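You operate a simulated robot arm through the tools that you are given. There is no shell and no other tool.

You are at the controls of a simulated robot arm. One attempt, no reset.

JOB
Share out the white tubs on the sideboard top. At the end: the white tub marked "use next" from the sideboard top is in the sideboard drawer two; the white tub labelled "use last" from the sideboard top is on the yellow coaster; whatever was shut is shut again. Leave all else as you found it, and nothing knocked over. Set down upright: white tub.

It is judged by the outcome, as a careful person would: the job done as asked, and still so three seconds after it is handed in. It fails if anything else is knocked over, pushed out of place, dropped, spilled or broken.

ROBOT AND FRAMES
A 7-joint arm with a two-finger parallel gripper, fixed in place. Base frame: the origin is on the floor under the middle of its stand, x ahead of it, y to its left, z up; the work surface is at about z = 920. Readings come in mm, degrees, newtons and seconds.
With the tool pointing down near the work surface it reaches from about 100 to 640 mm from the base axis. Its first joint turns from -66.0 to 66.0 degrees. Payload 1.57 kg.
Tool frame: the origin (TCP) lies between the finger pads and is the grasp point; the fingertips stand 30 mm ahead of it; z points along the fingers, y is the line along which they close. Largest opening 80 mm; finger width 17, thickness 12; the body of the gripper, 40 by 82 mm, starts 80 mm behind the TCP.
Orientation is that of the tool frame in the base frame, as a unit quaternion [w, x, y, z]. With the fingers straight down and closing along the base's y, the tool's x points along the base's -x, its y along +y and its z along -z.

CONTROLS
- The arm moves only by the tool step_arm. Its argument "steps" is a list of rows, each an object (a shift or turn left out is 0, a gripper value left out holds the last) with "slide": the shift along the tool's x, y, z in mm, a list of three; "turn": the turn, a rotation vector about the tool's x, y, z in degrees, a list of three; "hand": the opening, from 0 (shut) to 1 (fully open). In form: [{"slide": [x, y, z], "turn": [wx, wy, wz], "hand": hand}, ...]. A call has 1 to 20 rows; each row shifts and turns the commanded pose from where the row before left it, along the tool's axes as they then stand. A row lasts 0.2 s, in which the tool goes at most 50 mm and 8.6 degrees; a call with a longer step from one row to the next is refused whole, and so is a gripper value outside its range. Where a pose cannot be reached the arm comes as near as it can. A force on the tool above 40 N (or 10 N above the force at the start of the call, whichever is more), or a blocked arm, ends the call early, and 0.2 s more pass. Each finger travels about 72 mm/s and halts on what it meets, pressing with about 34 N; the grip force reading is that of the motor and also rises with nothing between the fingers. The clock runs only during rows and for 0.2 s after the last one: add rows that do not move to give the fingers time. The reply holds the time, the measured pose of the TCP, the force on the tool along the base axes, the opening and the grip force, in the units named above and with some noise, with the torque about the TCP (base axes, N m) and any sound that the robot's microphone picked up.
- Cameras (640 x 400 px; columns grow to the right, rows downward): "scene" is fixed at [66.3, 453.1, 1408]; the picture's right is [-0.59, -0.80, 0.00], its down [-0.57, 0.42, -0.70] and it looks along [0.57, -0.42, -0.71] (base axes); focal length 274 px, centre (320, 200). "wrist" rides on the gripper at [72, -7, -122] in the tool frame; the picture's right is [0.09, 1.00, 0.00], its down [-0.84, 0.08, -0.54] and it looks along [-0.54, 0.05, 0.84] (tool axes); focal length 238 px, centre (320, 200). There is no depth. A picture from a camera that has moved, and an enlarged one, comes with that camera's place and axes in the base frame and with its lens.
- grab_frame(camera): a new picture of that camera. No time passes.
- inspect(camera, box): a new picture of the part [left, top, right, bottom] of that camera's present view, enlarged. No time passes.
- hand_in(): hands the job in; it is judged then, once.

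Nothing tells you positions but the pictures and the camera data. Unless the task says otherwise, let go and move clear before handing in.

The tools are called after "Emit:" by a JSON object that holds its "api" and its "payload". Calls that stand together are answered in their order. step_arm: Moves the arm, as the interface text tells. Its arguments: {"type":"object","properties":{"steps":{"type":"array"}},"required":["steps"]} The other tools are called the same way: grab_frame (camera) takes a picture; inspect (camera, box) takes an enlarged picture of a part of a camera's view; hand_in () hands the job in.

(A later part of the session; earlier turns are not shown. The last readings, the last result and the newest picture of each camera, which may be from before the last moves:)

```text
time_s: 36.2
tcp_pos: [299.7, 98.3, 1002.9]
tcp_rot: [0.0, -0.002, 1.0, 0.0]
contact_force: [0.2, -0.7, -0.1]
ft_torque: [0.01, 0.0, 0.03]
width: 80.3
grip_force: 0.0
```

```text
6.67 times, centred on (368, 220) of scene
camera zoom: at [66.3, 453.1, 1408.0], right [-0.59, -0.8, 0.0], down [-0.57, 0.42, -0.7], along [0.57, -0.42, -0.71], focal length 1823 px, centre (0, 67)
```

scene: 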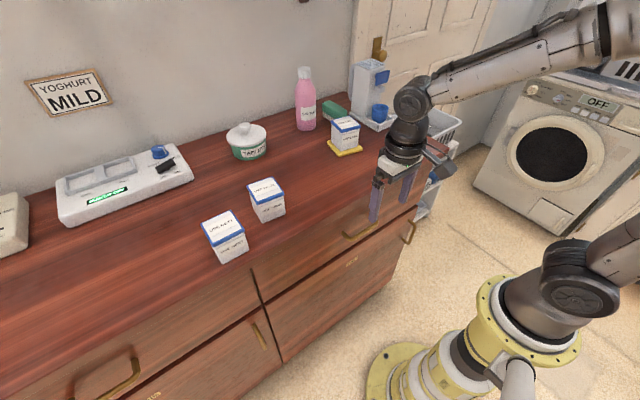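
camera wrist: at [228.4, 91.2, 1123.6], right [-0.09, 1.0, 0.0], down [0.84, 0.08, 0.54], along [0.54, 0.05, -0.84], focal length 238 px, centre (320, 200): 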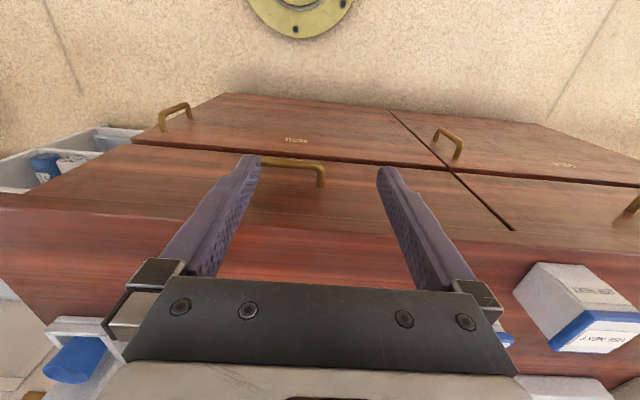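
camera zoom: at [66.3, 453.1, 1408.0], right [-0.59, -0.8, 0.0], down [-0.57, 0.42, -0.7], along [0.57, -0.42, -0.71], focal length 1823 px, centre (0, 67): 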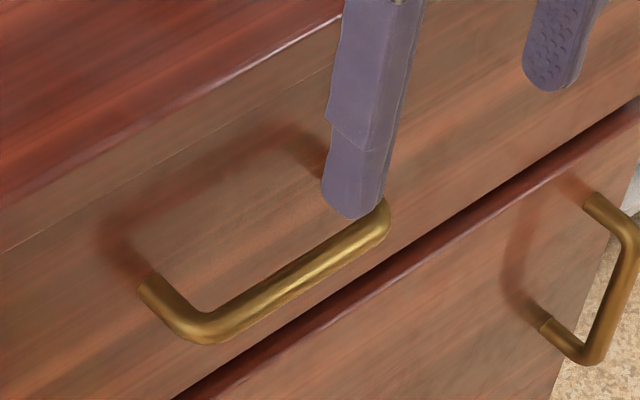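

Combining both cameras, drawer two's handle bar is at about (386, 3…108, 782), on a front face near x=421. That face sits under a top edge at x of about 400. A straight-down tool would hit the top edge, so I'll tilt 30°, close the fingers and approach the handle from the front to look.

Emit:
{"api": "step_arm", "payload": {"steps": [{"turn": [0, -7.5, 0], "hand": 0.5}, {"turn": [0, -7.5, 0], "hand": 0}, {"turn": [0, -7.5, 0]}, {"turn": [0, -7.5, 0]}, {"slide": [5.4, -3, 24.4]}, {"slide": [5.4, -3, 24.4]}, {"slide": [5.4, -3, 24.4]}, {"slide": [5.4, -3, 24.4]}, {"slide": [5.4, -3, 24.4]}, {"slide": [5.4, -3, 24.4]}, {"slide": [0, 0, 0]}]}}

Emit:
{"api": "grab_frame", "payload": {"camera": "wrist"}}

Emit:
{"api": "grab_frame", "payload": {"camera": "scene"}}

```text
time_s: 38.6
tcp_pos: [346.7, 80.0, 859.7]
tcp_rot: [0.258, -0.001, 0.966, 0.0]
contact_force: [0.7, 0.8, 0.1]
ft_torque: [0.02, -0.02, -0.01]
width: 0.0
grip_force: 21.4
```

```text
taken
camera wrist: at [224.2, 74.0, 930.0], right [-0.08, 1.0, -0.05], down [0.45, 0.08, 0.89], along [0.89, 0.05, -0.46], focal length 238 px, centre (320, 200)
```

wrist: 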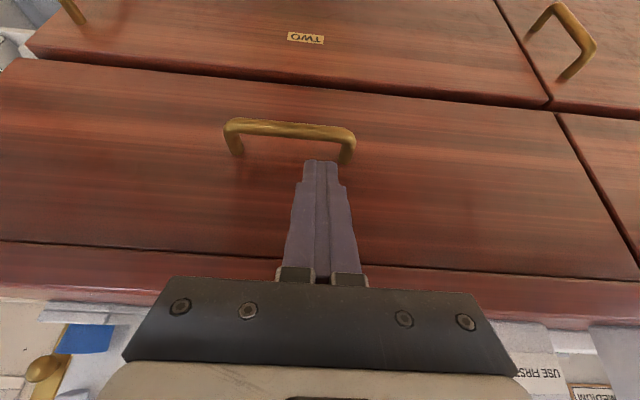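

```text
taken
```

scene: 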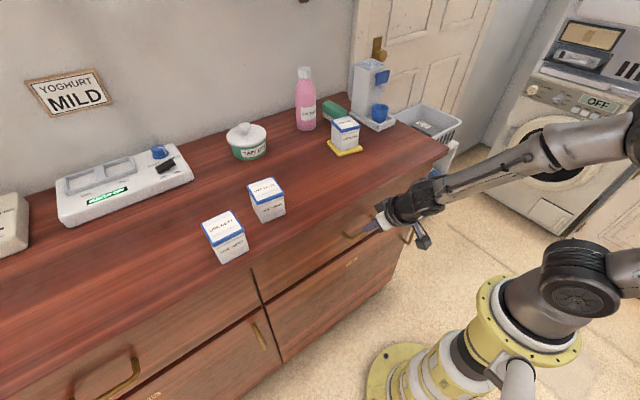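

The handle is clearly visible just ahead of the closed fingertips. Zooming in to measure it.

Emit:
{"api": "inspect", "payload": {"camera": "wrist", "box": [200, 90, 392, 210]}}

Emit:
{"api": "inspect", "payload": {"camera": "scene", "box": [320, 180, 448, 260]}}

```text
3.33 times, centred on (296, 150) of wrist
camera zoom: at [224.2, 74.0, 930.0], right [-0.08, 1.0, -0.05], down [0.45, 0.08, 0.89], along [0.89, 0.05, -0.46], focal length 794 px, centre (400, 367)
```

zoom: 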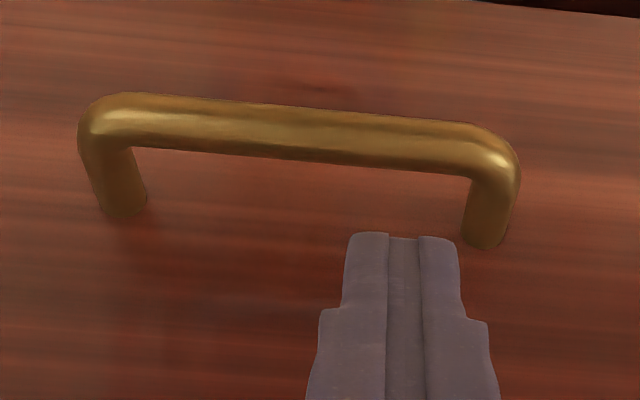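

```text
5.00 times, centred on (384, 220) of scene
camera zoom: at [66.3, 453.1, 1408.0], right [-0.59, -0.8, 0.0], down [-0.57, 0.42, -0.7], along [0.57, -0.42, -0.71], focal length 1368 px, centre (0, 100)
```

zoom: 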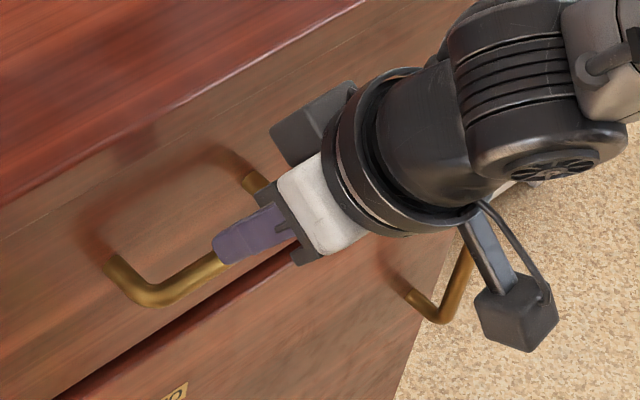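

Refined: the bar centre is at about (384, 54, 780) and about 13 mm thick, with roughly 30 mm of gap behind it. I'll line the closed fingers up with that gap and slide in part way.

Emit:
{"api": "step_arm", "payload": {"steps": [{"slide": [-5.5, 0, 0], "hand": 0}, {"slide": [-5, 0, 5]}, {"slide": [0, 0, 15]}, {"slide": [0, 0, 15]}, {"slide": [0, 0, 5]}, {"slide": [0, 0, 0]}]}}

Emit:
{"api": "grab_frame", "payload": {"camera": "wrist"}}

Emit:
{"api": "inspect", "payload": {"camera": "scene", "box": [320, 180, 448, 260]}}

```text
time_s: 40.0
tcp_pos: [375.5, 79.7, 830.6]
tcp_rot: [0.259, -0.002, 0.966, 0.0]
contact_force: [-0.8, 0.5, 0.3]
ft_torque: [-0.01, 0.02, 0.02]
width: 0.3
grip_force: 21.3
```

```text
taken
camera wrist: at [252.2, 73.5, 899.0], right [-0.08, 1.0, -0.05], down [0.45, 0.08, 0.89], along [0.89, 0.05, -0.46], focal length 238 px, centre (320, 200)
```

wrist: 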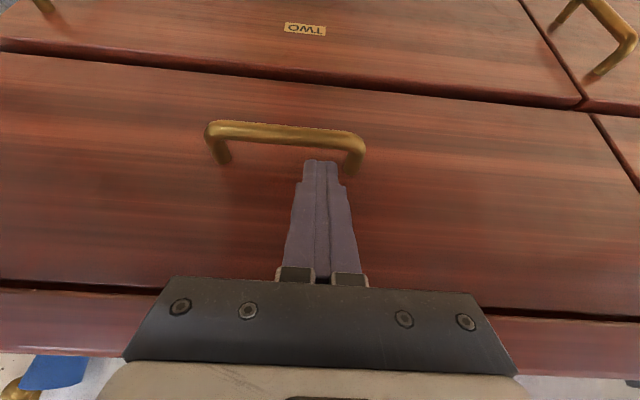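

```text
5.00 times, centred on (384, 220) of scene
camera zoom: at [66.3, 453.1, 1408.0], right [-0.59, -0.8, 0.0], down [-0.57, 0.42, -0.7], along [0.57, -0.42, -0.71], focal length 1368 px, centre (0, 100)
```

zoom: 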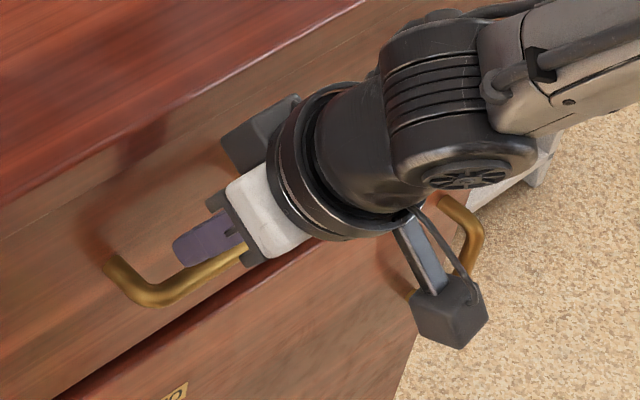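

The fingertips are just over the bar. There's a grey box on the far side of the wrist near the sideboard's top edge, so I'll inspect that clearance before going further.

Emit:
{"api": "inspect", "payload": {"camera": "scene", "box": [345, 185, 409, 225]}}

Emit:
{"api": "inspect", "payload": {"camera": "scene", "box": [330, 140, 490, 240]}}

```text
10.00 times, centred on (377, 205) of scene
camera zoom: at [66.3, 453.1, 1408.0], right [-0.59, -0.8, 0.0], down [-0.57, 0.42, -0.7], along [0.57, -0.42, -0.71], focal length 2735 px, centre (-250, 150)
```

zoom: 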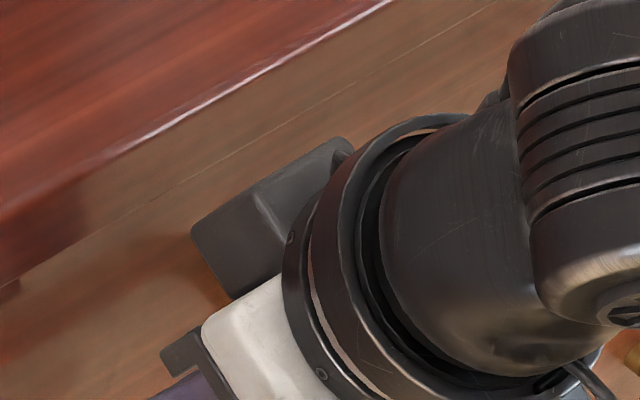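

```text
4.00 times, centred on (410, 190) of scene
camera zoom: at [66.3, 453.1, 1408.0], right [-0.59, -0.8, 0.0], down [-0.57, 0.42, -0.7], along [0.57, -0.42, -0.71], focal length 1094 px, centre (-40, 240)
```

zoom: 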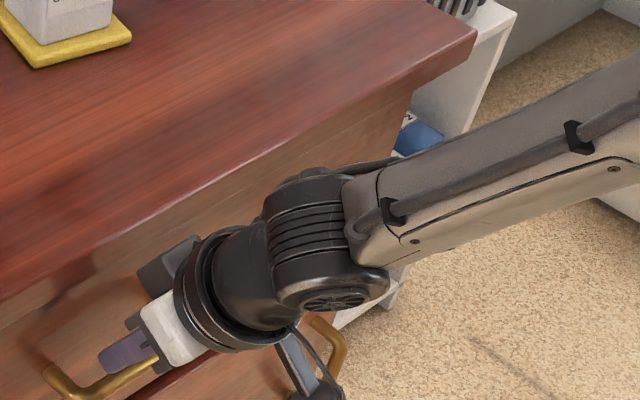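

The box stays about 20 mm clear of the top edge at the hooking pose. Sliding the fingertips down behind the bar.

Emit:
{"api": "step_arm", "payload": {"steps": [{"slide": [0, 0, 9]}, {"slide": [0, 0, 9]}, {"slide": [0, 0, 8]}, {"slide": [0, 0, 7]}, {"slide": [0, 0, 0]}]}}

Emit:
{"api": "grab_frame", "payload": {"camera": "wrist"}}

Emit:
{"api": "inspect", "payload": {"camera": "scene", "box": [330, 180, 426, 240]}}

```text
time_s: 41.2
tcp_pos: [392.4, 78.7, 800.4]
tcp_rot: [0.259, -0.001, 0.966, 0.0]
contact_force: [2.1, -0.2, 0.9]
ft_torque: [0.05, -0.06, 0.0]
width: 0.0
grip_force: 21.6
```

```text
taken
camera wrist: at [268.9, 73.0, 870.2], right [-0.08, 1.0, -0.05], down [0.45, 0.08, 0.89], along [0.89, 0.05, -0.46], focal length 238 px, centre (320, 200)
```

wrist: 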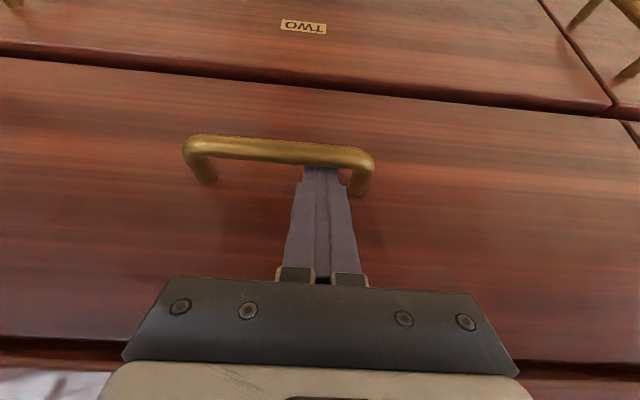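

```text
6.67 times, centred on (378, 210) of scene
camera zoom: at [66.4, 453.2, 1408.0], right [-0.59, -0.8, 0.0], down [-0.57, 0.42, -0.7], along [0.57, -0.42, -0.71], focal length 1823 px, centre (-67, 133)
```

zoom: 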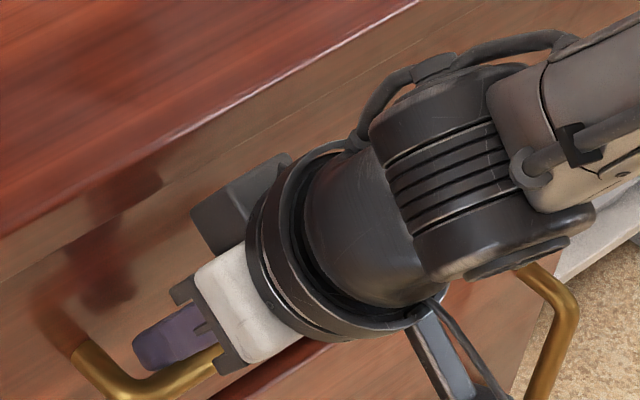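

The bar now crosses in front of the fingertips, so they're hooked. Pulling straight back, gently at first.

Emit:
{"api": "step_arm", "payload": {"steps": [{"slide": [4.3, 0, -2.5]}, {"slide": [4.3, 0, -2.5]}, {"slide": [6.5, 0, -3.75]}, {"slide": [6.5, 0, -3.75]}, {"slide": [0, 0, 0]}]}}

Emit:
{"api": "grab_frame", "payload": {"camera": "wrist"}}

Emit:
{"api": "inspect", "payload": {"camera": "scene", "box": [300, 160, 460, 260]}}

```text
time_s: 42.4
tcp_pos: [366.3, 79.8, 800.7]
tcp_rot: [0.259, -0.002, 0.966, 0.001]
contact_force: [1.5, 1.0, 2.3]
ft_torque: [0.09, -0.05, 0.02]
width: 0.2
grip_force: 21.9
```

```text
taken
camera wrist: at [243.6, 73.7, 870.2], right [-0.08, 1.0, -0.05], down [0.45, 0.08, 0.89], along [0.89, 0.05, -0.46], focal length 238 px, centre (320, 200)
```

wrist: 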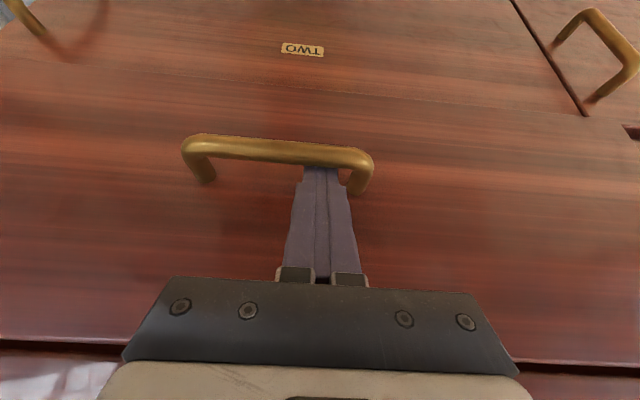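

```text
4.00 times, centred on (380, 210) of scene
camera zoom: at [66.3, 453.2, 1408.0], right [-0.59, -0.8, 0.0], down [-0.57, 0.42, -0.7], along [0.57, -0.42, -0.71], focal length 1094 px, centre (80, 160)
```

zoom: 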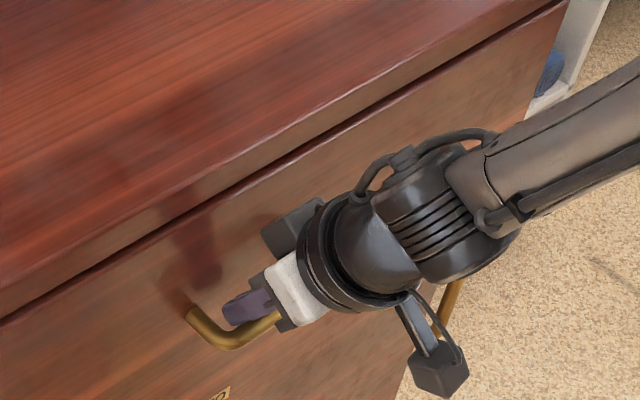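

The drawer is moving smoothly with almost no force. Pulling further in steps.

Emit:
{"api": "step_arm", "payload": {"steps": [{"slide": [8.66, 0, -5]}, {"slide": [8.66, 0, -5]}, {"slide": [8.66, 0, -5]}, {"slide": [8.66, 0, -5]}, {"slide": [8.66, 0, -5]}, {"slide": [8.66, 0, -5]}, {"slide": [0, 0, 0]}]}}

Emit:
{"api": "grab_frame", "payload": {"camera": "wrist"}}

Emit:
{"api": "grab_frame", "payload": {"camera": "scene"}}

```text
time_s: 44.0
tcp_pos: [306.3, 79.4, 801.8]
tcp_rot: [0.258, -0.002, 0.966, 0.0]
contact_force: [-0.4, -0.1, 0.9]
ft_torque: [-0.06, -0.01, 0.0]
width: 0.0
grip_force: 22.1
```

```text
taken
camera wrist: at [183.4, 73.9, 870.8], right [-0.08, 1.0, -0.05], down [0.45, 0.08, 0.89], along [0.89, 0.05, -0.46], focal length 238 px, centre (320, 200)
```

wrist: 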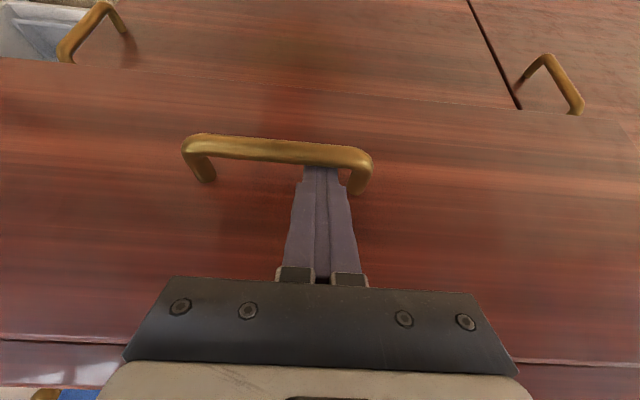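

```text
taken
```

scene: 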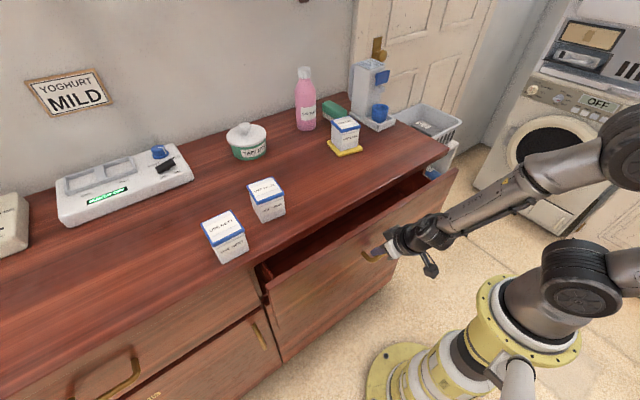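

Drawer two is open about 85 mm. Pulling another 35 mm with the hook, then I'll look at the interior.

Emit:
{"api": "step_arm", "payload": {"steps": [{"slide": [8.66, 0, -5]}, {"slide": [8.66, 0, -5]}, {"slide": [8.66, 0, -5]}, {"slide": [4.33, 0, -2.5]}, {"slide": [0, 0, 0]}]}}

Emit:
{"api": "inspect", "payload": {"camera": "scene", "box": [360, 200, 640, 375]}}

Emit:
{"api": "inspect", "payload": {"camera": "scene", "box": [250, 160, 474, 300]}}

```text
time_s: 45.2
tcp_pos: [271.7, 80.6, 801.6]
tcp_rot: [0.258, -0.001, 0.966, 0.0]
contact_force: [1.7, 0.3, 2.5]
ft_torque: [0.01, -0.04, 0.03]
width: 0.3
grip_force: 21.1
```

```text
2.29 times, centred on (500, 288) of scene
camera zoom: at [66.3, 453.2, 1408.0], right [-0.59, -0.8, 0.0], down [-0.57, 0.42, -0.7], along [0.57, -0.42, -0.71], focal length 625 px, centre (-91, 0)
```

zoom: 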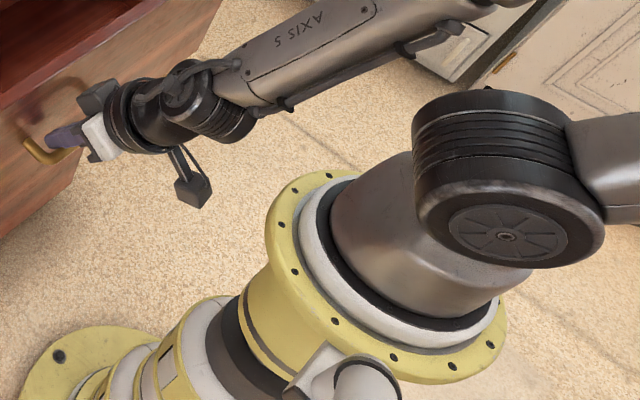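

```text
2.86 times, centred on (362, 230) of scene
camera zoom: at [66.3, 453.2, 1408.0], right [-0.59, -0.8, 0.0], down [-0.57, 0.42, -0.7], along [0.57, -0.42, -0.71], focal length 781 px, centre (200, 114)
```

zoom: 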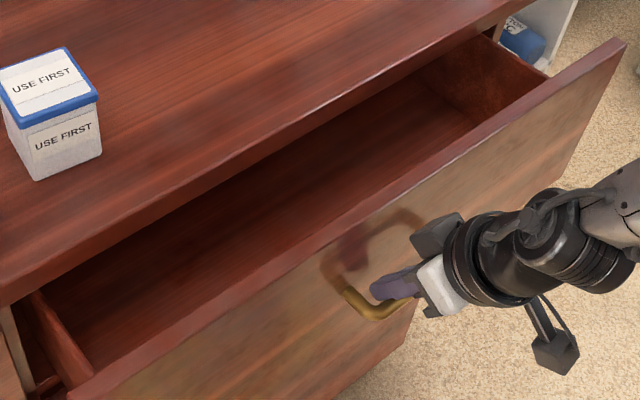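

The drawer is open about 118 mm and its interior looks empty. To stay clear of the robot's own base I'll unhook here, straighten up, and view the interior from above.

Emit:
{"api": "step_arm", "payload": {"steps": [{"slide": [-2.6, 0, 1.5]}, {"slide": [0, 0, -10]}, {"slide": [0, 0, -20]}, {"slide": [0, 0, -25]}, {"slide": [-12.5, 0, -21.7]}, {"slide": [-12.5, 0, -21.7]}, {"slide": [-12.5, 0, -21.7]}, {"slide": [-12.5, 0, -21.7]}, {"slide": [-12.5, 0, -21.7]}, {"slide": [-10, 0, -17.3]}, {"turn": [0, 7.5, 0]}, {"turn": [0, 7.5, 0]}, {"turn": [0, 7.5, 0]}, {"turn": [0, 7.5, 0]}, {"slide": [-25, 0, 0]}, {"slide": [-25, 0, 0]}, {"slide": [-25, 0, 0]}, {"slide": [0, 0, 0]}]}}

Emit:
{"api": "grab_frame", "payload": {"camera": "wrist"}}

Emit:
{"api": "grab_frame", "payload": {"camera": "scene"}}

```text
time_s: 49.0
tcp_pos: [321.3, 79.7, 994.0]
tcp_rot: [0.0, -0.002, 1.0, 0.0]
contact_force: [1.2, -0.4, -0.2]
ft_torque: [0.01, 0.01, -0.02]
width: 0.0
grip_force: 20.6
```

```text
taken
camera wrist: at [250.6, 73.4, 1115.6], right [-0.09, 1.0, 0.0], down [0.84, 0.08, 0.54], along [0.54, 0.05, -0.84], focal length 238 px, centre (320, 200)
```

wrist: 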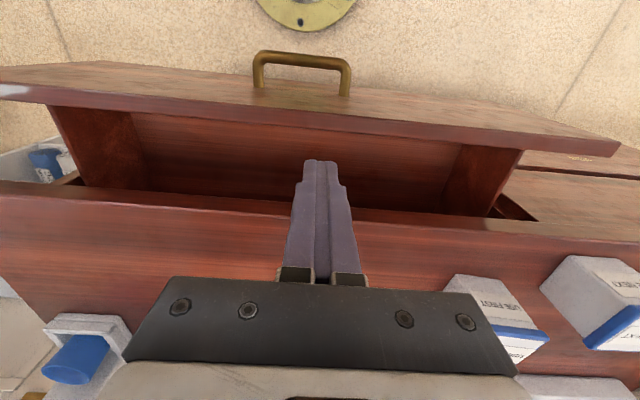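

```text
taken
```

scene: 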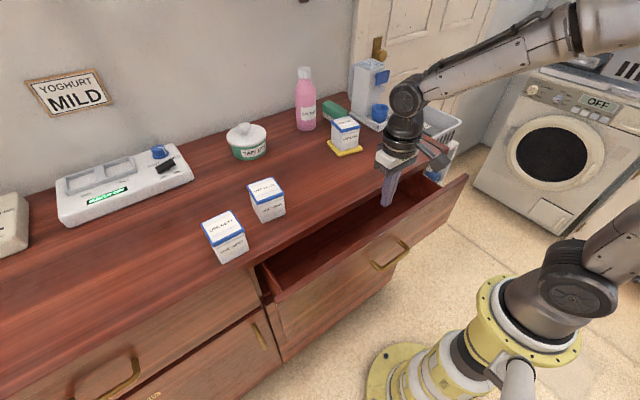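

The drawer's interior is visible. Zooming in to judge its floor, walls and how far the front has come out.

Emit:
{"api": "inspect", "payload": {"camera": "wrist", "box": [20, 60, 340, 260]}}

Emit:
{"api": "inspect", "payload": {"camera": "wrist", "box": [320, 60, 640, 260]}}

Emit:
{"api": "inspect", "payload": {"camera": "scene", "box": [250, 160, 474, 300]}}

```text
2.00 times, centred on (180, 160) of wrist
camera zoom: at [250.6, 73.4, 1115.6], right [-0.09, 1.0, 0.0], down [0.84, 0.08, 0.54], along [0.54, 0.05, -0.84], focal length 477 px, centre (600, 280)
```

zoom: 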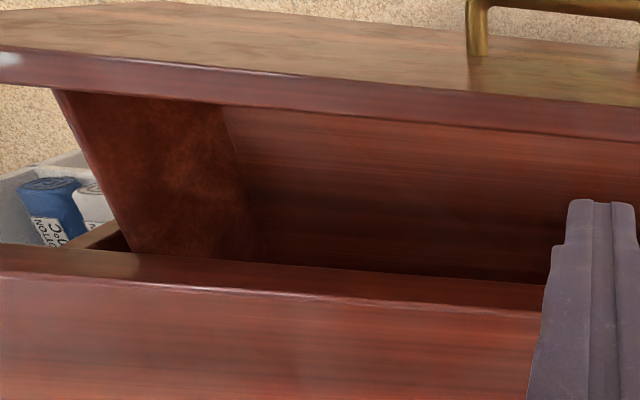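

```text
2.00 times, centred on (480, 160) of wrist
camera zoom: at [250.6, 73.4, 1115.6], right [-0.09, 1.0, 0.0], down [0.84, 0.08, 0.54], along [0.54, 0.05, -0.84], focal length 477 px, centre (0, 280)
```

zoom: 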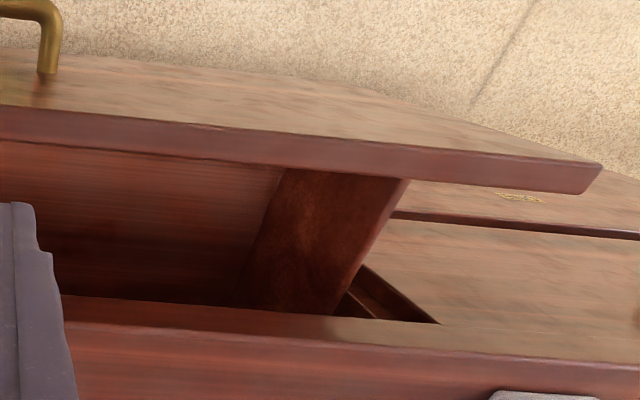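

```text
2.86 times, centred on (362, 230) of scene
camera zoom: at [66.3, 453.1, 1408.0], right [-0.59, -0.8, 0.0], down [-0.57, 0.42, -0.7], along [0.57, -0.42, -0.71], focal length 781 px, centre (200, 114)
```

zoom: 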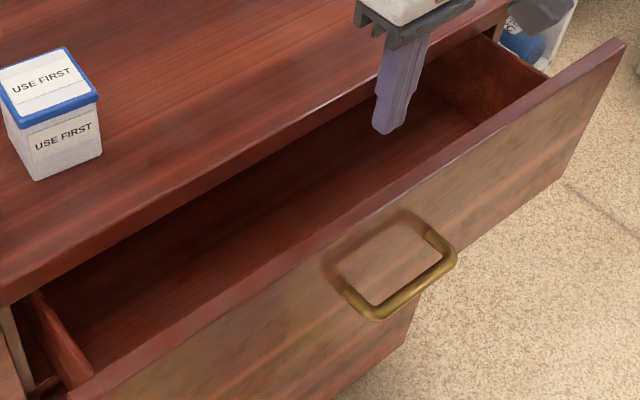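

The front panel's top is at z of about 881 and its inner face at x of about 320. The floor looks to be near z 695–700. I need more room for the gripper, so I'll dip the closed fingers just inside the front panel and draw it further open.

Emit:
{"api": "step_arm", "payload": {"steps": [{"slide": [-12, 0, 0], "hand": 0}, {"slide": [-12, 0, 5]}, {"slide": [0, 0, 25]}, {"slide": [0, 0, 25]}, {"slide": [0, 0, 25]}, {"slide": [0, 0, 20]}, {"slide": [0, 0, 18]}, {"slide": [0, 0, 0]}]}}

Emit:
{"api": "inspect", "payload": {"camera": "scene", "box": [300, 120, 460, 220]}}

Emit:
{"api": "grab_frame", "payload": {"camera": "wrist"}}

```text
time_s: 50.8
tcp_pos: [346.3, 79.0, 874.9]
tcp_rot: [0.001, -0.001, 1.0, 0.0]
contact_force: [-0.3, -0.1, -0.7]
ft_torque: [0.01, 0.0, 0.01]
width: 0.1
grip_force: 21.1
```

```text
4.00 times, centred on (380, 170) of scene
camera zoom: at [66.3, 453.1, 1408.0], right [-0.59, -0.8, 0.0], down [-0.57, 0.42, -0.7], along [0.57, -0.42, -0.71], focal length 1094 px, centre (80, 320)
```

zoom: 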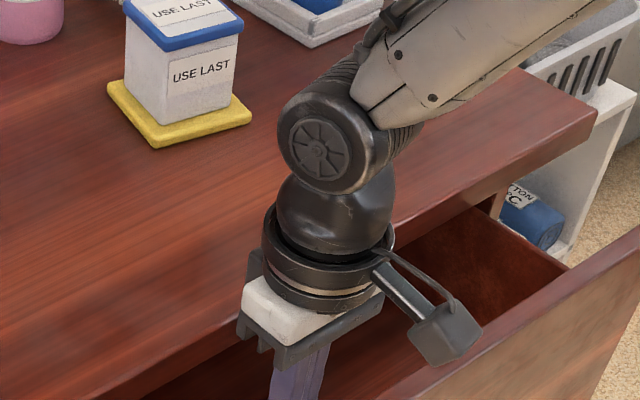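

```text
taken
camera wrist: at [274.8, 73.0, 996.2], right [-0.09, 1.0, 0.0], down [0.84, 0.08, 0.54], along [0.54, 0.05, -0.84], focal length 238 px, centre (320, 200)
```

wrist: 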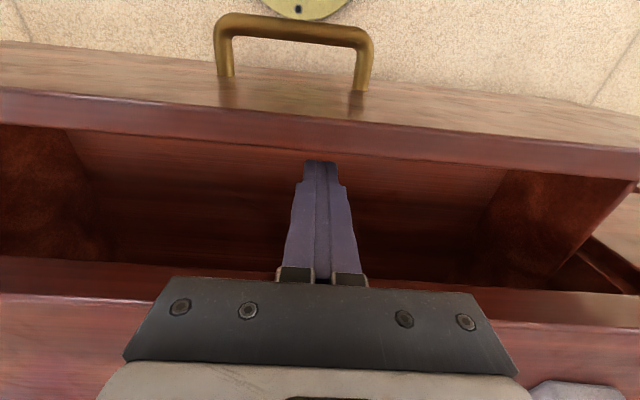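

The fingers are inside behind the front panel. Drawing it toward the robot.

Emit:
{"api": "step_arm", "payload": {"steps": [{"slide": [8, 0, 0]}, {"slide": [6, 0, 0]}, {"slide": [6, 0, 0]}, {"slide": [8, 0, 0]}, {"slide": [8, 0, 0]}, {"slide": [8, 0, 0]}, {"slide": [8, 0, 0]}, {"slide": [8, 0, 0]}, {"slide": [8, 0, 0]}, {"slide": [8, 0, 0]}, {"slide": [0, 0, 0]}]}}

Emit:
{"api": "grab_frame", "payload": {"camera": "wrist"}}

Emit:
{"api": "grab_frame", "payload": {"camera": "scene"}}

```text
time_s: 53.2
tcp_pos: [270.0, 79.3, 876.3]
tcp_rot: [0.0, 0.0, 1.0, 0.0]
contact_force: [2.0, -1.4, 0.6]
ft_torque: [0.04, -0.01, 0.0]
width: 0.0
grip_force: 20.8
```

```text
taken
camera wrist: at [198.5, 73.2, 997.6], right [-0.09, 1.0, 0.0], down [0.84, 0.08, 0.54], along [0.54, 0.05, -0.84], focal length 238 px, centre (320, 200)
```

wrist: 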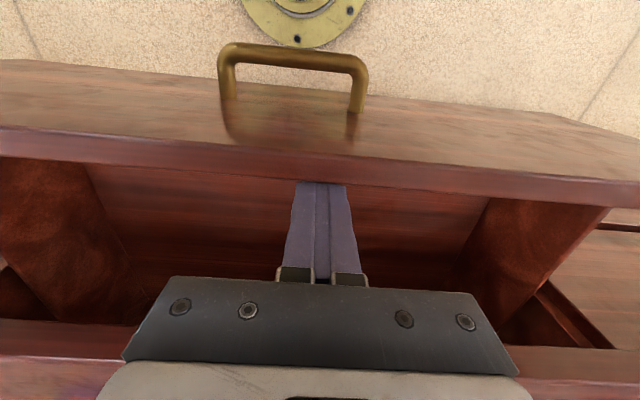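

```text
taken
```

scene: 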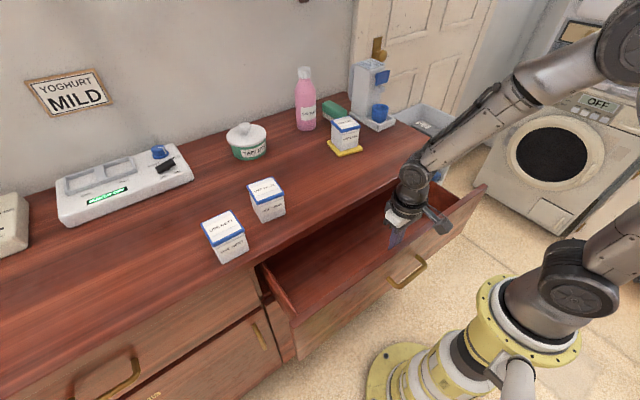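

The drawer is now open about 178 mm. A touch more, then I'll lift out and travel over to the "use next" tub at about (455,404).

Emit:
{"api": "step_arm", "payload": {"steps": [{"slide": [6, 0, 0]}, {"slide": [5, 0, 0]}, {"slide": [-6, 0, 0]}, {"slide": [0, 0, -20]}, {"slide": [0, 0, -30]}, {"slide": [0, 0, -35]}, {"slide": [0, 0, -35]}, {"slide": [0, 0, -35]}, {"slide": [0, 0, -30], "hand": 1}, {"slide": [-18.5, 32.5, 0]}, {"slide": [-18.5, 32.5, 0]}, {"slide": [-18.5, 32.5, 0]}, {"slide": [-18.5, 32.5, 0]}, {"slide": [-18.5, 32.5, 0]}, {"slide": [-18.5, 32.5, 0]}, {"slide": [-18.5, 32.5, 0]}, {"slide": [-18.5, 32.5, 0]}, {"slide": [-18.5, 32.5, 0]}, {"slide": [-18.5, 32.5, 0]}, {"slide": [0, 0, 0]}]}}

Emit:
{"api": "grab_frame", "payload": {"camera": "wrist"}}

Emit:
{"api": "grab_frame", "payload": {"camera": "scene"}}

```text
time_s: 57.4
tcp_pos: [447.9, 406.1, 1061.9]
tcp_rot: [0.0, -0.001, 1.0, 0.0]
contact_force: [-0.3, -0.2, 0.5]
ft_torque: [0.02, 0.02, 0.02]
width: 79.9
grip_force: 0.0
```

```text
taken
camera wrist: at [376.5, 398.6, 1183.8], right [-0.09, 1.0, 0.0], down [0.84, 0.08, 0.54], along [0.54, 0.05, -0.84], focal length 238 px, centre (320, 200)
```

wrist: 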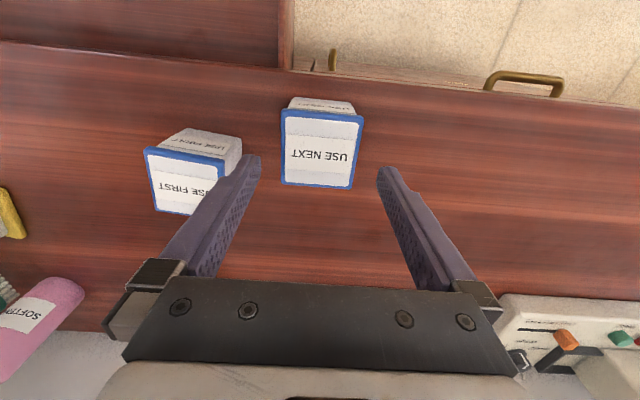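

```text
taken
```

scene: 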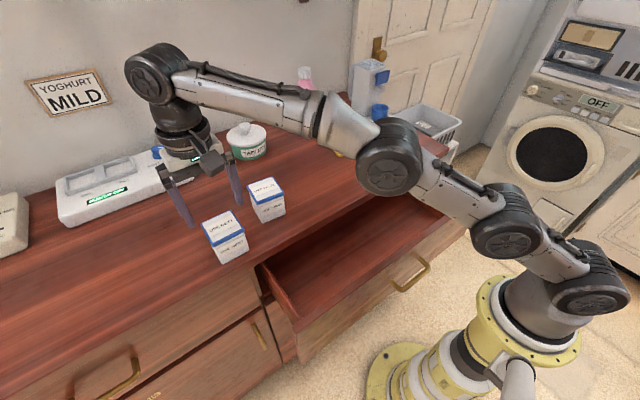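

"Use next" stands at about (455,405). I'm turning the tool 90° so the fingers close front-to-back, with the camera off to the side; that's narrower for the drawer.

Emit:
{"api": "step_arm", "payload": {"steps": [{"slide": [-3.5, 0, 0], "turn": [0, 0, -8.2], "hand": 1}, {"turn": [0, 0, -8.2]}, {"turn": [0, 0, -8.2]}, {"turn": [0, 0, -8.2]}, {"turn": [0, 0, -8.2]}, {"turn": [0, 0, -8.2]}, {"turn": [0, 0, -8.2]}, {"turn": [0, 0, -8.2]}, {"turn": [0, 0, -8.2]}, {"turn": [0, 0, -8.2]}, {"turn": [0, 0, -8.0]}, {"slide": [0, 0, 0]}]}}

Emit:
{"api": "grab_frame", "payload": {"camera": "wrist"}}

Emit:
{"api": "grab_frame", "payload": {"camera": "scene"}}

```text
time_s: 60.0
tcp_pos: [453.6, 406.0, 1061.3]
tcp_rot: [0.0, 0.709, -0.706, 0.0]
contact_force: [-0.3, -0.7, -0.2]
ft_torque: [0.0, 0.01, 0.02]
width: 80.0
grip_force: 0.0
```

```text
taken
camera wrist: at [459.9, 334.0, 1182.5], right [-1.0, -0.1, 0.0], down [-0.08, 0.84, 0.54], along [-0.05, 0.54, -0.84], focal length 238 px, centre (320, 200)
```

wrist: 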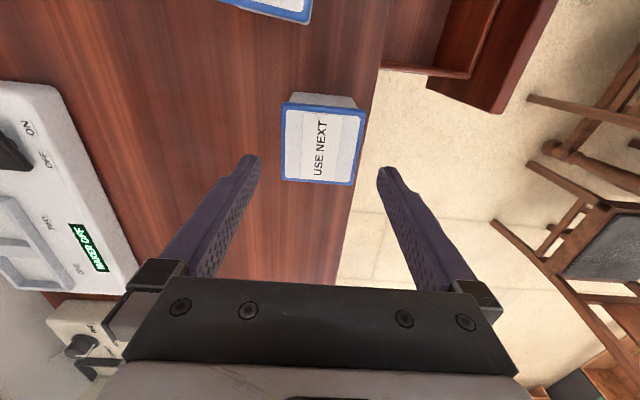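

```text
taken
```

scene: 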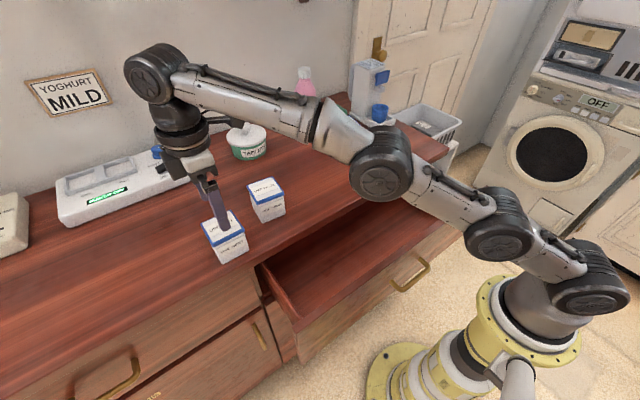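

The tub is centred under the tool. Descending to grasp a bit higher on the tub this time and closing.

Emit:
{"api": "step_arm", "payload": {"steps": [{"slide": [-0.5, 0, 20]}, {"slide": [0, 0, 20]}, {"slide": [0, 0, 20]}, {"slide": [0, 0, 18]}, {"slide": [0, 0, 15]}, {"slide": [0, 0, 0]}]}}

Emit:
{"api": "grab_frame", "payload": {"camera": "wrist"}}

Emit:
{"api": "inspect", "payload": {"camera": "scene", "box": [160, 170, 288, 250]}}

```text
time_s: 61.4
tcp_pos: [453.7, 406.1, 967.7]
tcp_rot: [0.0, 0.708, -0.706, 0.0]
contact_force: [-0.1, 0.2, -0.7]
ft_torque: [0.05, -0.04, 0.01]
width: 80.2
grip_force: 0.1
```

```text
taken
camera wrist: at [459.2, 334.5, 1089.0], right [-1.0, -0.09, 0.0], down [-0.08, 0.84, 0.54], along [-0.05, 0.54, -0.84], focal length 238 px, centre (320, 200)
```

wrist: 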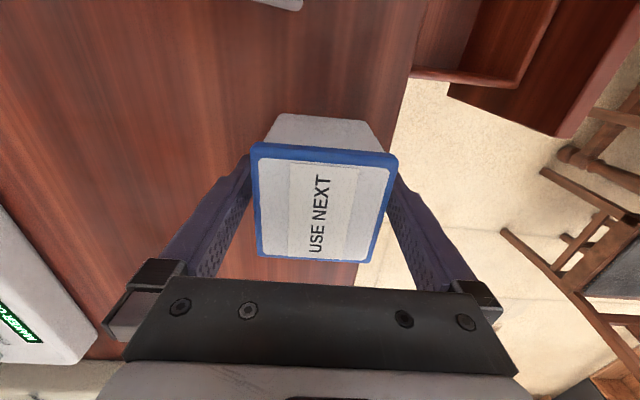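

```text
5.00 times, centred on (224, 210) of scene
camera zoom: at [66.3, 453.1, 1408.0], right [-0.59, -0.8, 0.0], down [-0.57, 0.42, -0.7], along [0.57, -0.42, -0.71], focal length 1368 px, centre (800, 150)
```

zoom: 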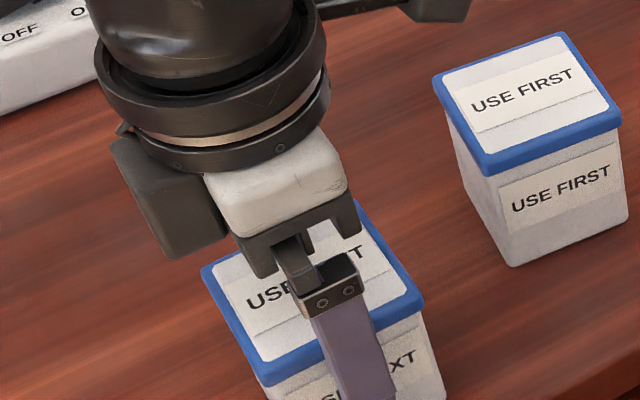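

The fingers straddle the tub front and back. Closing.

Emit:
{"api": "step_arm", "payload": {"steps": [{"hand": 0.85}, {"hand": 0.7}, {"hand": 0.4}, {"hand": 0.4}, {"hand": 0.4}]}}

Emit:
{"api": "step_arm", "payload": {"steps": [{"slide": [0, 0, -8], "hand": 0.4}, {"slide": [0, 0, -15]}, {"slide": [0, 0, -20]}, {"slide": [0, 0, -25]}, {"slide": [0, 0, -22]}, {"slide": [0, 0, 0]}]}}

Emit:
{"api": "grab_frame", "payload": {"camera": "wrist"}}

Emit:
{"api": "grab_frame", "payload": {"camera": "scene"}}

```text
time_s: 62.6
tcp_pos: [450.7, 406.3, 968.4]
tcp_rot: [0.0, 0.707, -0.707, -0.001]
contact_force: [1.0, 0.3, -0.2]
ft_torque: [0.05, -0.01, -0.01]
width: 61.8
grip_force: 34.4
```

```text
time_s: 64.0
tcp_pos: [452.5, 406.6, 1056.5]
tcp_rot: [0.0, 0.707, -0.707, 0.0]
contact_force: [-0.4, -0.4, -2.4]
ft_torque: [-0.02, -0.01, 0.02]
width: 61.9
grip_force: 34.4
```

```text
taken
camera wrist: at [459.9, 335.7, 1179.0], right [-1.0, -0.09, 0.0], down [-0.08, 0.84, 0.54], along [-0.05, 0.54, -0.84], focal length 238 px, centre (320, 200)
```

wrist: 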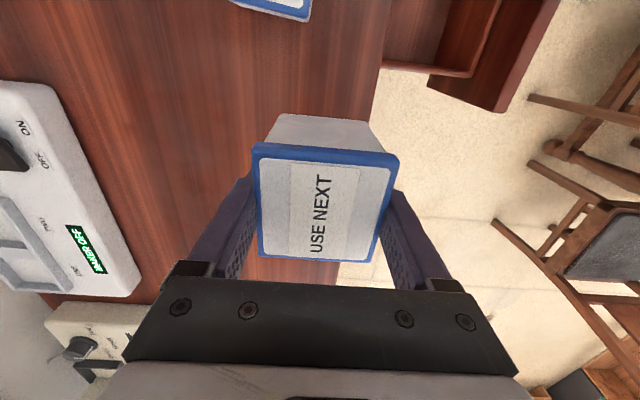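

```text
taken
```

scene: 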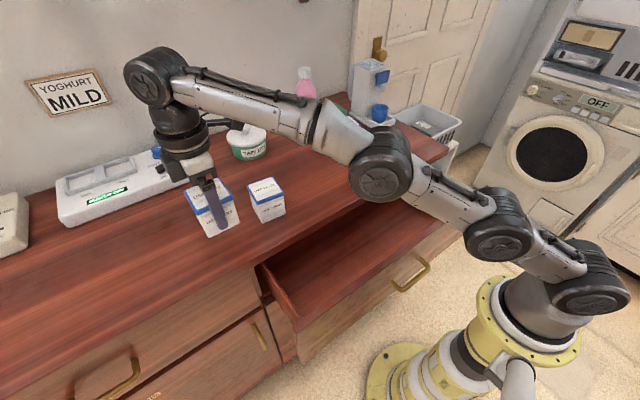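

Gripped and lifted cleanly. Carrying it over to above the open drawer, aiming for about (325,120).

Emit:
{"api": "step_arm", "payload": {"steps": [{"slide": [28.7, 12.75, 0], "hand": 0.4}, {"slide": [28.7, 12.75, 0]}, {"slide": [28.7, 12.75, 0]}, {"slide": [28.7, 12.75, 0]}, {"slide": [28.7, 12.75, 0]}, {"slide": [28.7, 12.75, 0]}, {"slide": [28.7, 12.75, 0]}, {"slide": [28.7, 12.75, 0]}, {"slide": [28.7, 12.75, 0]}, {"slide": [28.7, 12.75, 0]}, {"slide": [0, 0, 0]}, {"slide": [0, 0, 0]}]}}

Emit:
{"api": "grab_frame", "payload": {"camera": "wrist"}}

Emit:
{"api": "grab_frame", "payload": {"camera": "scene"}}

```text
time_s: 66.6
tcp_pos: [326.3, 115.1, 1058.5]
tcp_rot: [0.0, 0.709, -0.706, 0.0]
contact_force: [-1.0, 0.7, -1.9]
ft_torque: [-0.04, -0.01, 0.03]
width: 61.5
grip_force: 34.2
```

```text
taken
camera wrist: at [333.2, 45.0, 1180.1], right [-1.0, -0.09, 0.0], down [-0.08, 0.84, 0.54], along [-0.05, 0.54, -0.84], focal length 238 px, centre (320, 200)
```

wrist: 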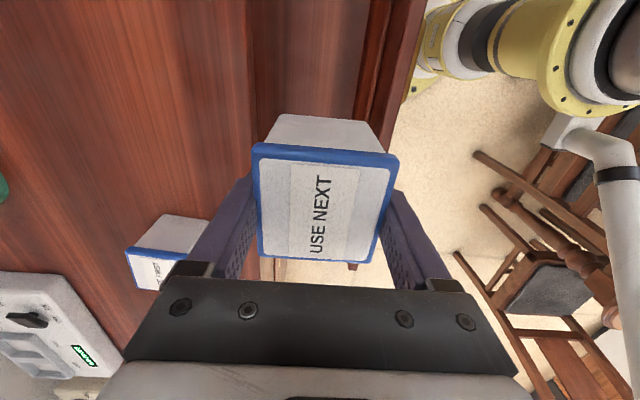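

```text
taken
```

scene: 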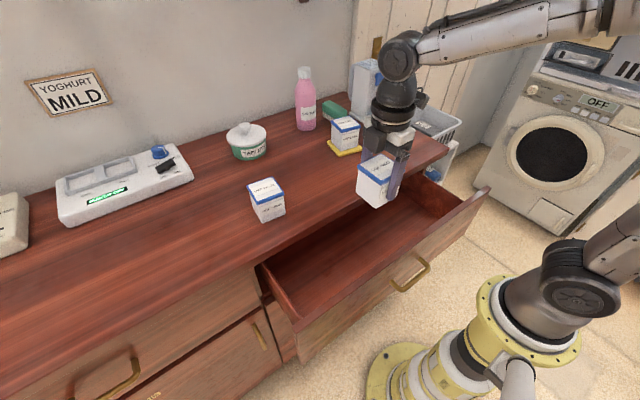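

The tub is above the drawer opening. I'll zoom in and check clearances to the top edge and the drawer front before lowering.

Emit:
{"api": "inspect", "payload": {"camera": "wrist", "box": [220, 0, 460, 150]}}

Emit:
{"api": "inspect", "payload": {"camera": "scene", "box": [250, 120, 506, 280]}}

```text
2.67 times, centred on (340, 75) of wrist
camera zoom: at [333.2, 45.0, 1180.1], right [-1.0, -0.09, 0.0], down [-0.08, 0.84, 0.54], along [-0.05, 0.54, -0.84], focal length 636 px, centre (267, 533)
```

zoom: 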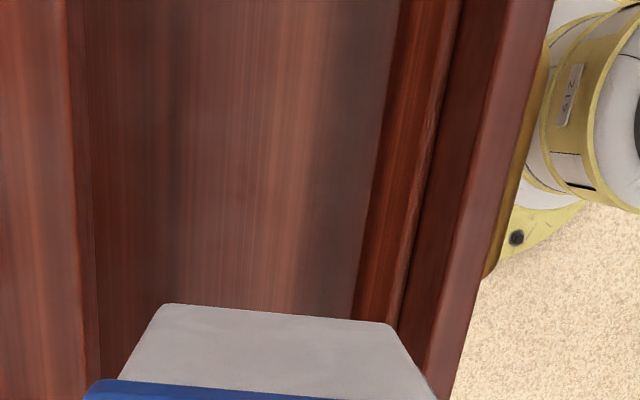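

```text
2.50 times, centred on (378, 200) of scene
camera zoom: at [66.3, 453.2, 1408.0], right [-0.59, -0.8, 0.0], down [-0.57, 0.42, -0.7], along [0.57, -0.42, -0.71], focal length 684 px, centre (175, 200)
```

zoom: 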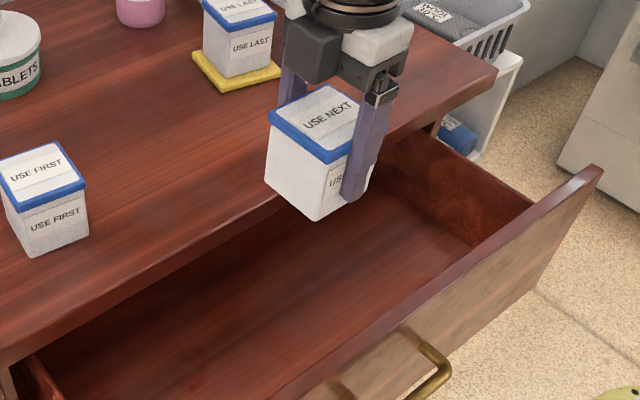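

Clearances: top edge at x of about 398 and inner drawer wall at x of about 261, so x=330 centres it. Lowering in stages.

Emit:
{"api": "step_arm", "payload": {"steps": [{"slide": [0, -3.7, 10]}, {"slide": [0, 0, 25]}, {"slide": [0, 0, 25]}, {"slide": [0, 0, 25]}, {"slide": [0, 0, 25]}, {"slide": [0, 0, 25]}, {"slide": [0, 0, 20]}, {"slide": [0, 0, 0]}]}}

Emit:
{"api": "grab_frame", "payload": {"camera": "wrist"}}

Emit:
{"api": "inspect", "payload": {"camera": "scene", "box": [250, 120, 506, 280]}}

```text
time_s: 68.4
tcp_pos: [330.3, 117.9, 904.1]
tcp_rot: [0.0, 0.707, -0.707, 0.001]
contact_force: [0.0, -0.3, -2.6]
ft_torque: [0.0, 0.01, 0.02]
width: 61.9
grip_force: 33.6
```

```text
taken
camera wrist: at [337.3, 47.3, 1024.3], right [-1.0, -0.09, 0.0], down [-0.08, 0.84, 0.54], along [-0.05, 0.54, -0.84], focal length 238 px, centre (320, 200)
```

wrist: 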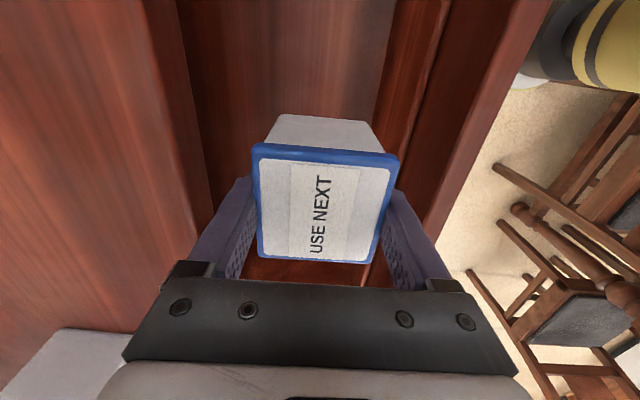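

```text
2.50 times, centred on (378, 200) of scene
camera zoom: at [66.3, 453.2, 1408.0], right [-0.59, -0.8, 0.0], down [-0.57, 0.42, -0.7], along [0.57, -0.42, -0.71], focal length 684 px, centre (175, 200)
```

zoom: 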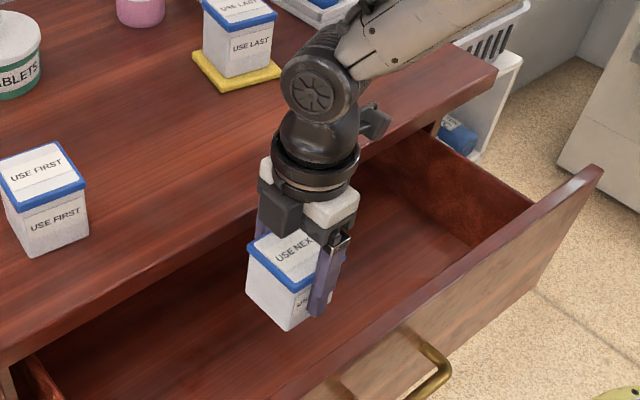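

Clearances look good on both sides. Continuing down.

Emit:
{"api": "step_arm", "payload": {"steps": [{"slide": [0, 0, 20]}, {"slide": [0, 0, 20]}, {"slide": [0, 0, 20]}, {"slide": [0, 0, 20]}, {"slide": [0, 0, 20]}, {"slide": [0, 0, 0]}]}}

Emit:
{"api": "grab_frame", "payload": {"camera": "wrist"}}

Emit:
{"api": "inspect", "payload": {"camera": "scene", "box": [250, 120, 506, 280]}}

```text
time_s: 69.8
tcp_pos: [328.6, 118.4, 801.3]
tcp_rot: [0.0, 0.708, -0.706, 0.0]
contact_force: [0.1, 1.3, -1.8]
ft_torque: [-0.02, 0.02, -0.01]
width: 61.7
grip_force: 34.2
```

```text
taken
camera wrist: at [335.6, 47.1, 923.7], right [-1.0, -0.09, 0.0], down [-0.08, 0.84, 0.54], along [-0.05, 0.54, -0.84], focal length 238 px, centre (320, 200)
```

wrist: 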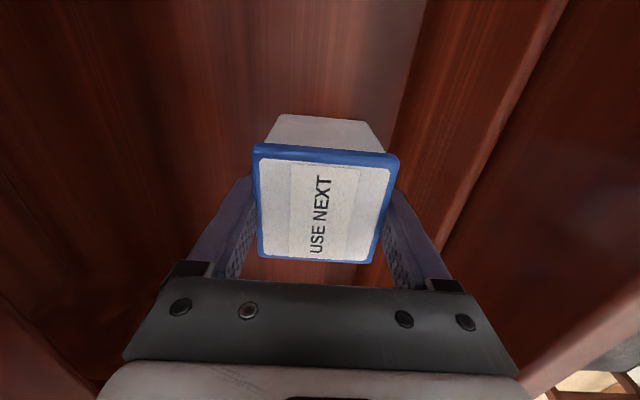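

```text
2.50 times, centred on (378, 200) of scene
camera zoom: at [66.3, 453.2, 1408.0], right [-0.59, -0.8, 0.0], down [-0.57, 0.42, -0.7], along [0.57, -0.42, -0.71], focal length 684 px, centre (175, 200)
```

zoom: 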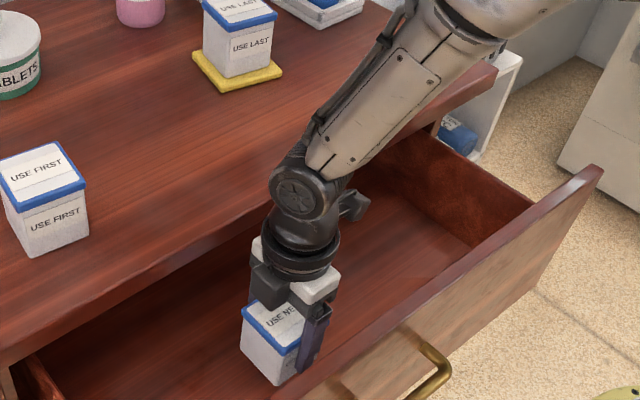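

The floor boundary suggests the floor is at z of about 700–707, and the tub bottom is about 45–50 mm above it. Lowering more, then creeping.

Emit:
{"api": "step_arm", "payload": {"steps": [{"slide": [0, 0, 12]}, {"slide": [0, 0, 12]}, {"slide": [0, 0, 8]}, {"slide": [0, 0, 0]}]}}

Emit:
{"api": "inspect", "payload": {"camera": "scene", "box": [310, 180, 438, 260]}}

Emit:
{"api": "grab_frame", "payload": {"camera": "wrist"}}

```text
time_s: 70.8
tcp_pos: [328.4, 117.6, 769.3]
tcp_rot: [0.0, 0.708, -0.707, -0.001]
contact_force: [0.3, 0.2, -2.1]
ft_torque: [0.04, -0.02, -0.01]
width: 61.9
grip_force: 33.7
```

```text
5.00 times, centred on (374, 220) of scene
camera zoom: at [66.3, 453.2, 1408.0], right [-0.59, -0.8, 0.0], down [-0.57, 0.42, -0.7], along [0.57, -0.42, -0.71], focal length 1368 px, centre (50, 100)
```

zoom: 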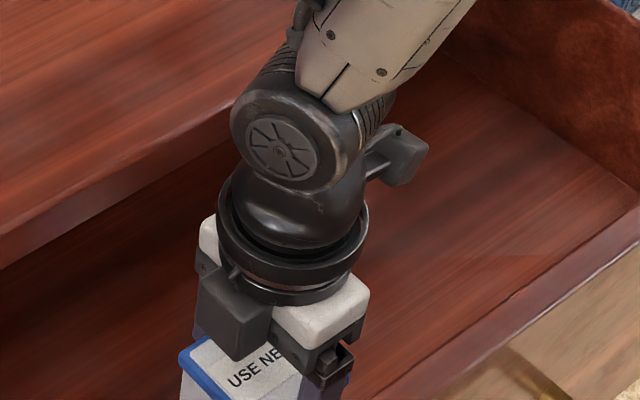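

```text
taken
camera wrist: at [335.9, 46.4, 891.3], right [-1.0, -0.09, 0.0], down [-0.08, 0.84, 0.54], along [-0.05, 0.54, -0.84], focal length 238 px, centre (320, 200)
```

wrist: 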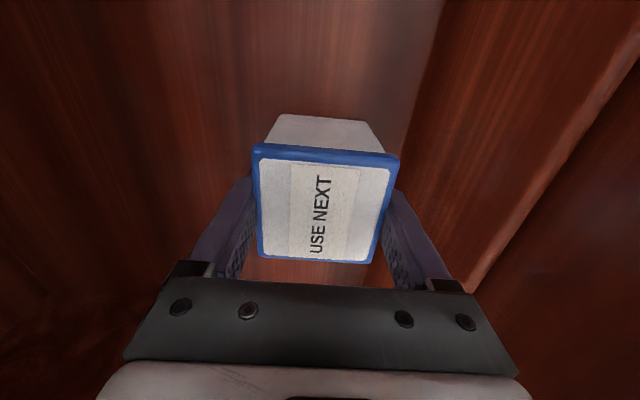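

About 15–20 mm to go by estimate. Creeping down in small steps and watching the force.

Emit:
{"api": "step_arm", "payload": {"steps": [{"slide": [0, 0, 3]}, {"slide": [0, 0, 3]}, {"slide": [0, 0, 2]}, {"slide": [0, 0, 0]}]}}

Emit:
{"api": "step_arm", "payload": {"steps": [{"slide": [0, 0, 1.5]}, {"slide": [0, 0, 1.5]}, {"slide": [0, 0, 0]}]}}

```text
time_s: 71.8
tcp_pos: [329.8, 118.6, 763.5]
tcp_rot: [0.0, 0.708, -0.706, 0.001]
contact_force: [0.2, -0.2, -2.5]
ft_torque: [-0.01, 0.0, -0.01]
width: 61.6
grip_force: 34.1
```

```text
time_s: 72.6
tcp_pos: [328.9, 117.6, 759.0]
tcp_rot: [0.0, 0.707, -0.707, 0.0]
contact_force: [0.4, 0.2, -2.7]
ft_torque: [0.04, -0.01, 0.02]
width: 61.7
grip_force: 34.2
```

Emit:
{"api": "step_arm", "payload": {"steps": [{"slide": [0, 0, 1.5]}, {"slide": [0, 0, 1.5]}, {"slide": [0, 0, 0]}]}}

Emit:
{"api": "step_arm", "payload": {"steps": [{"slide": [0, 0, 1.5]}, {"slide": [0, 0, 1]}, {"slide": [0, 0, 0]}]}}

```text
time_s: 73.4
tcp_pos: [328.8, 116.7, 756.6]
tcp_rot: [0.0, 0.708, -0.706, 0.0]
contact_force: [0.8, 0.1, -2.3]
ft_torque: [-0.02, -0.05, 0.02]
width: 61.8
grip_force: 33.5
```

```text
time_s: 74.2
tcp_pos: [328.9, 117.7, 754.2]
tcp_rot: [0.0, 0.707, -0.707, 0.0]
contact_force: [0.7, -0.6, -2.1]
ft_torque: [-0.03, 0.03, 0.02]
width: 61.7
grip_force: 34.2
```

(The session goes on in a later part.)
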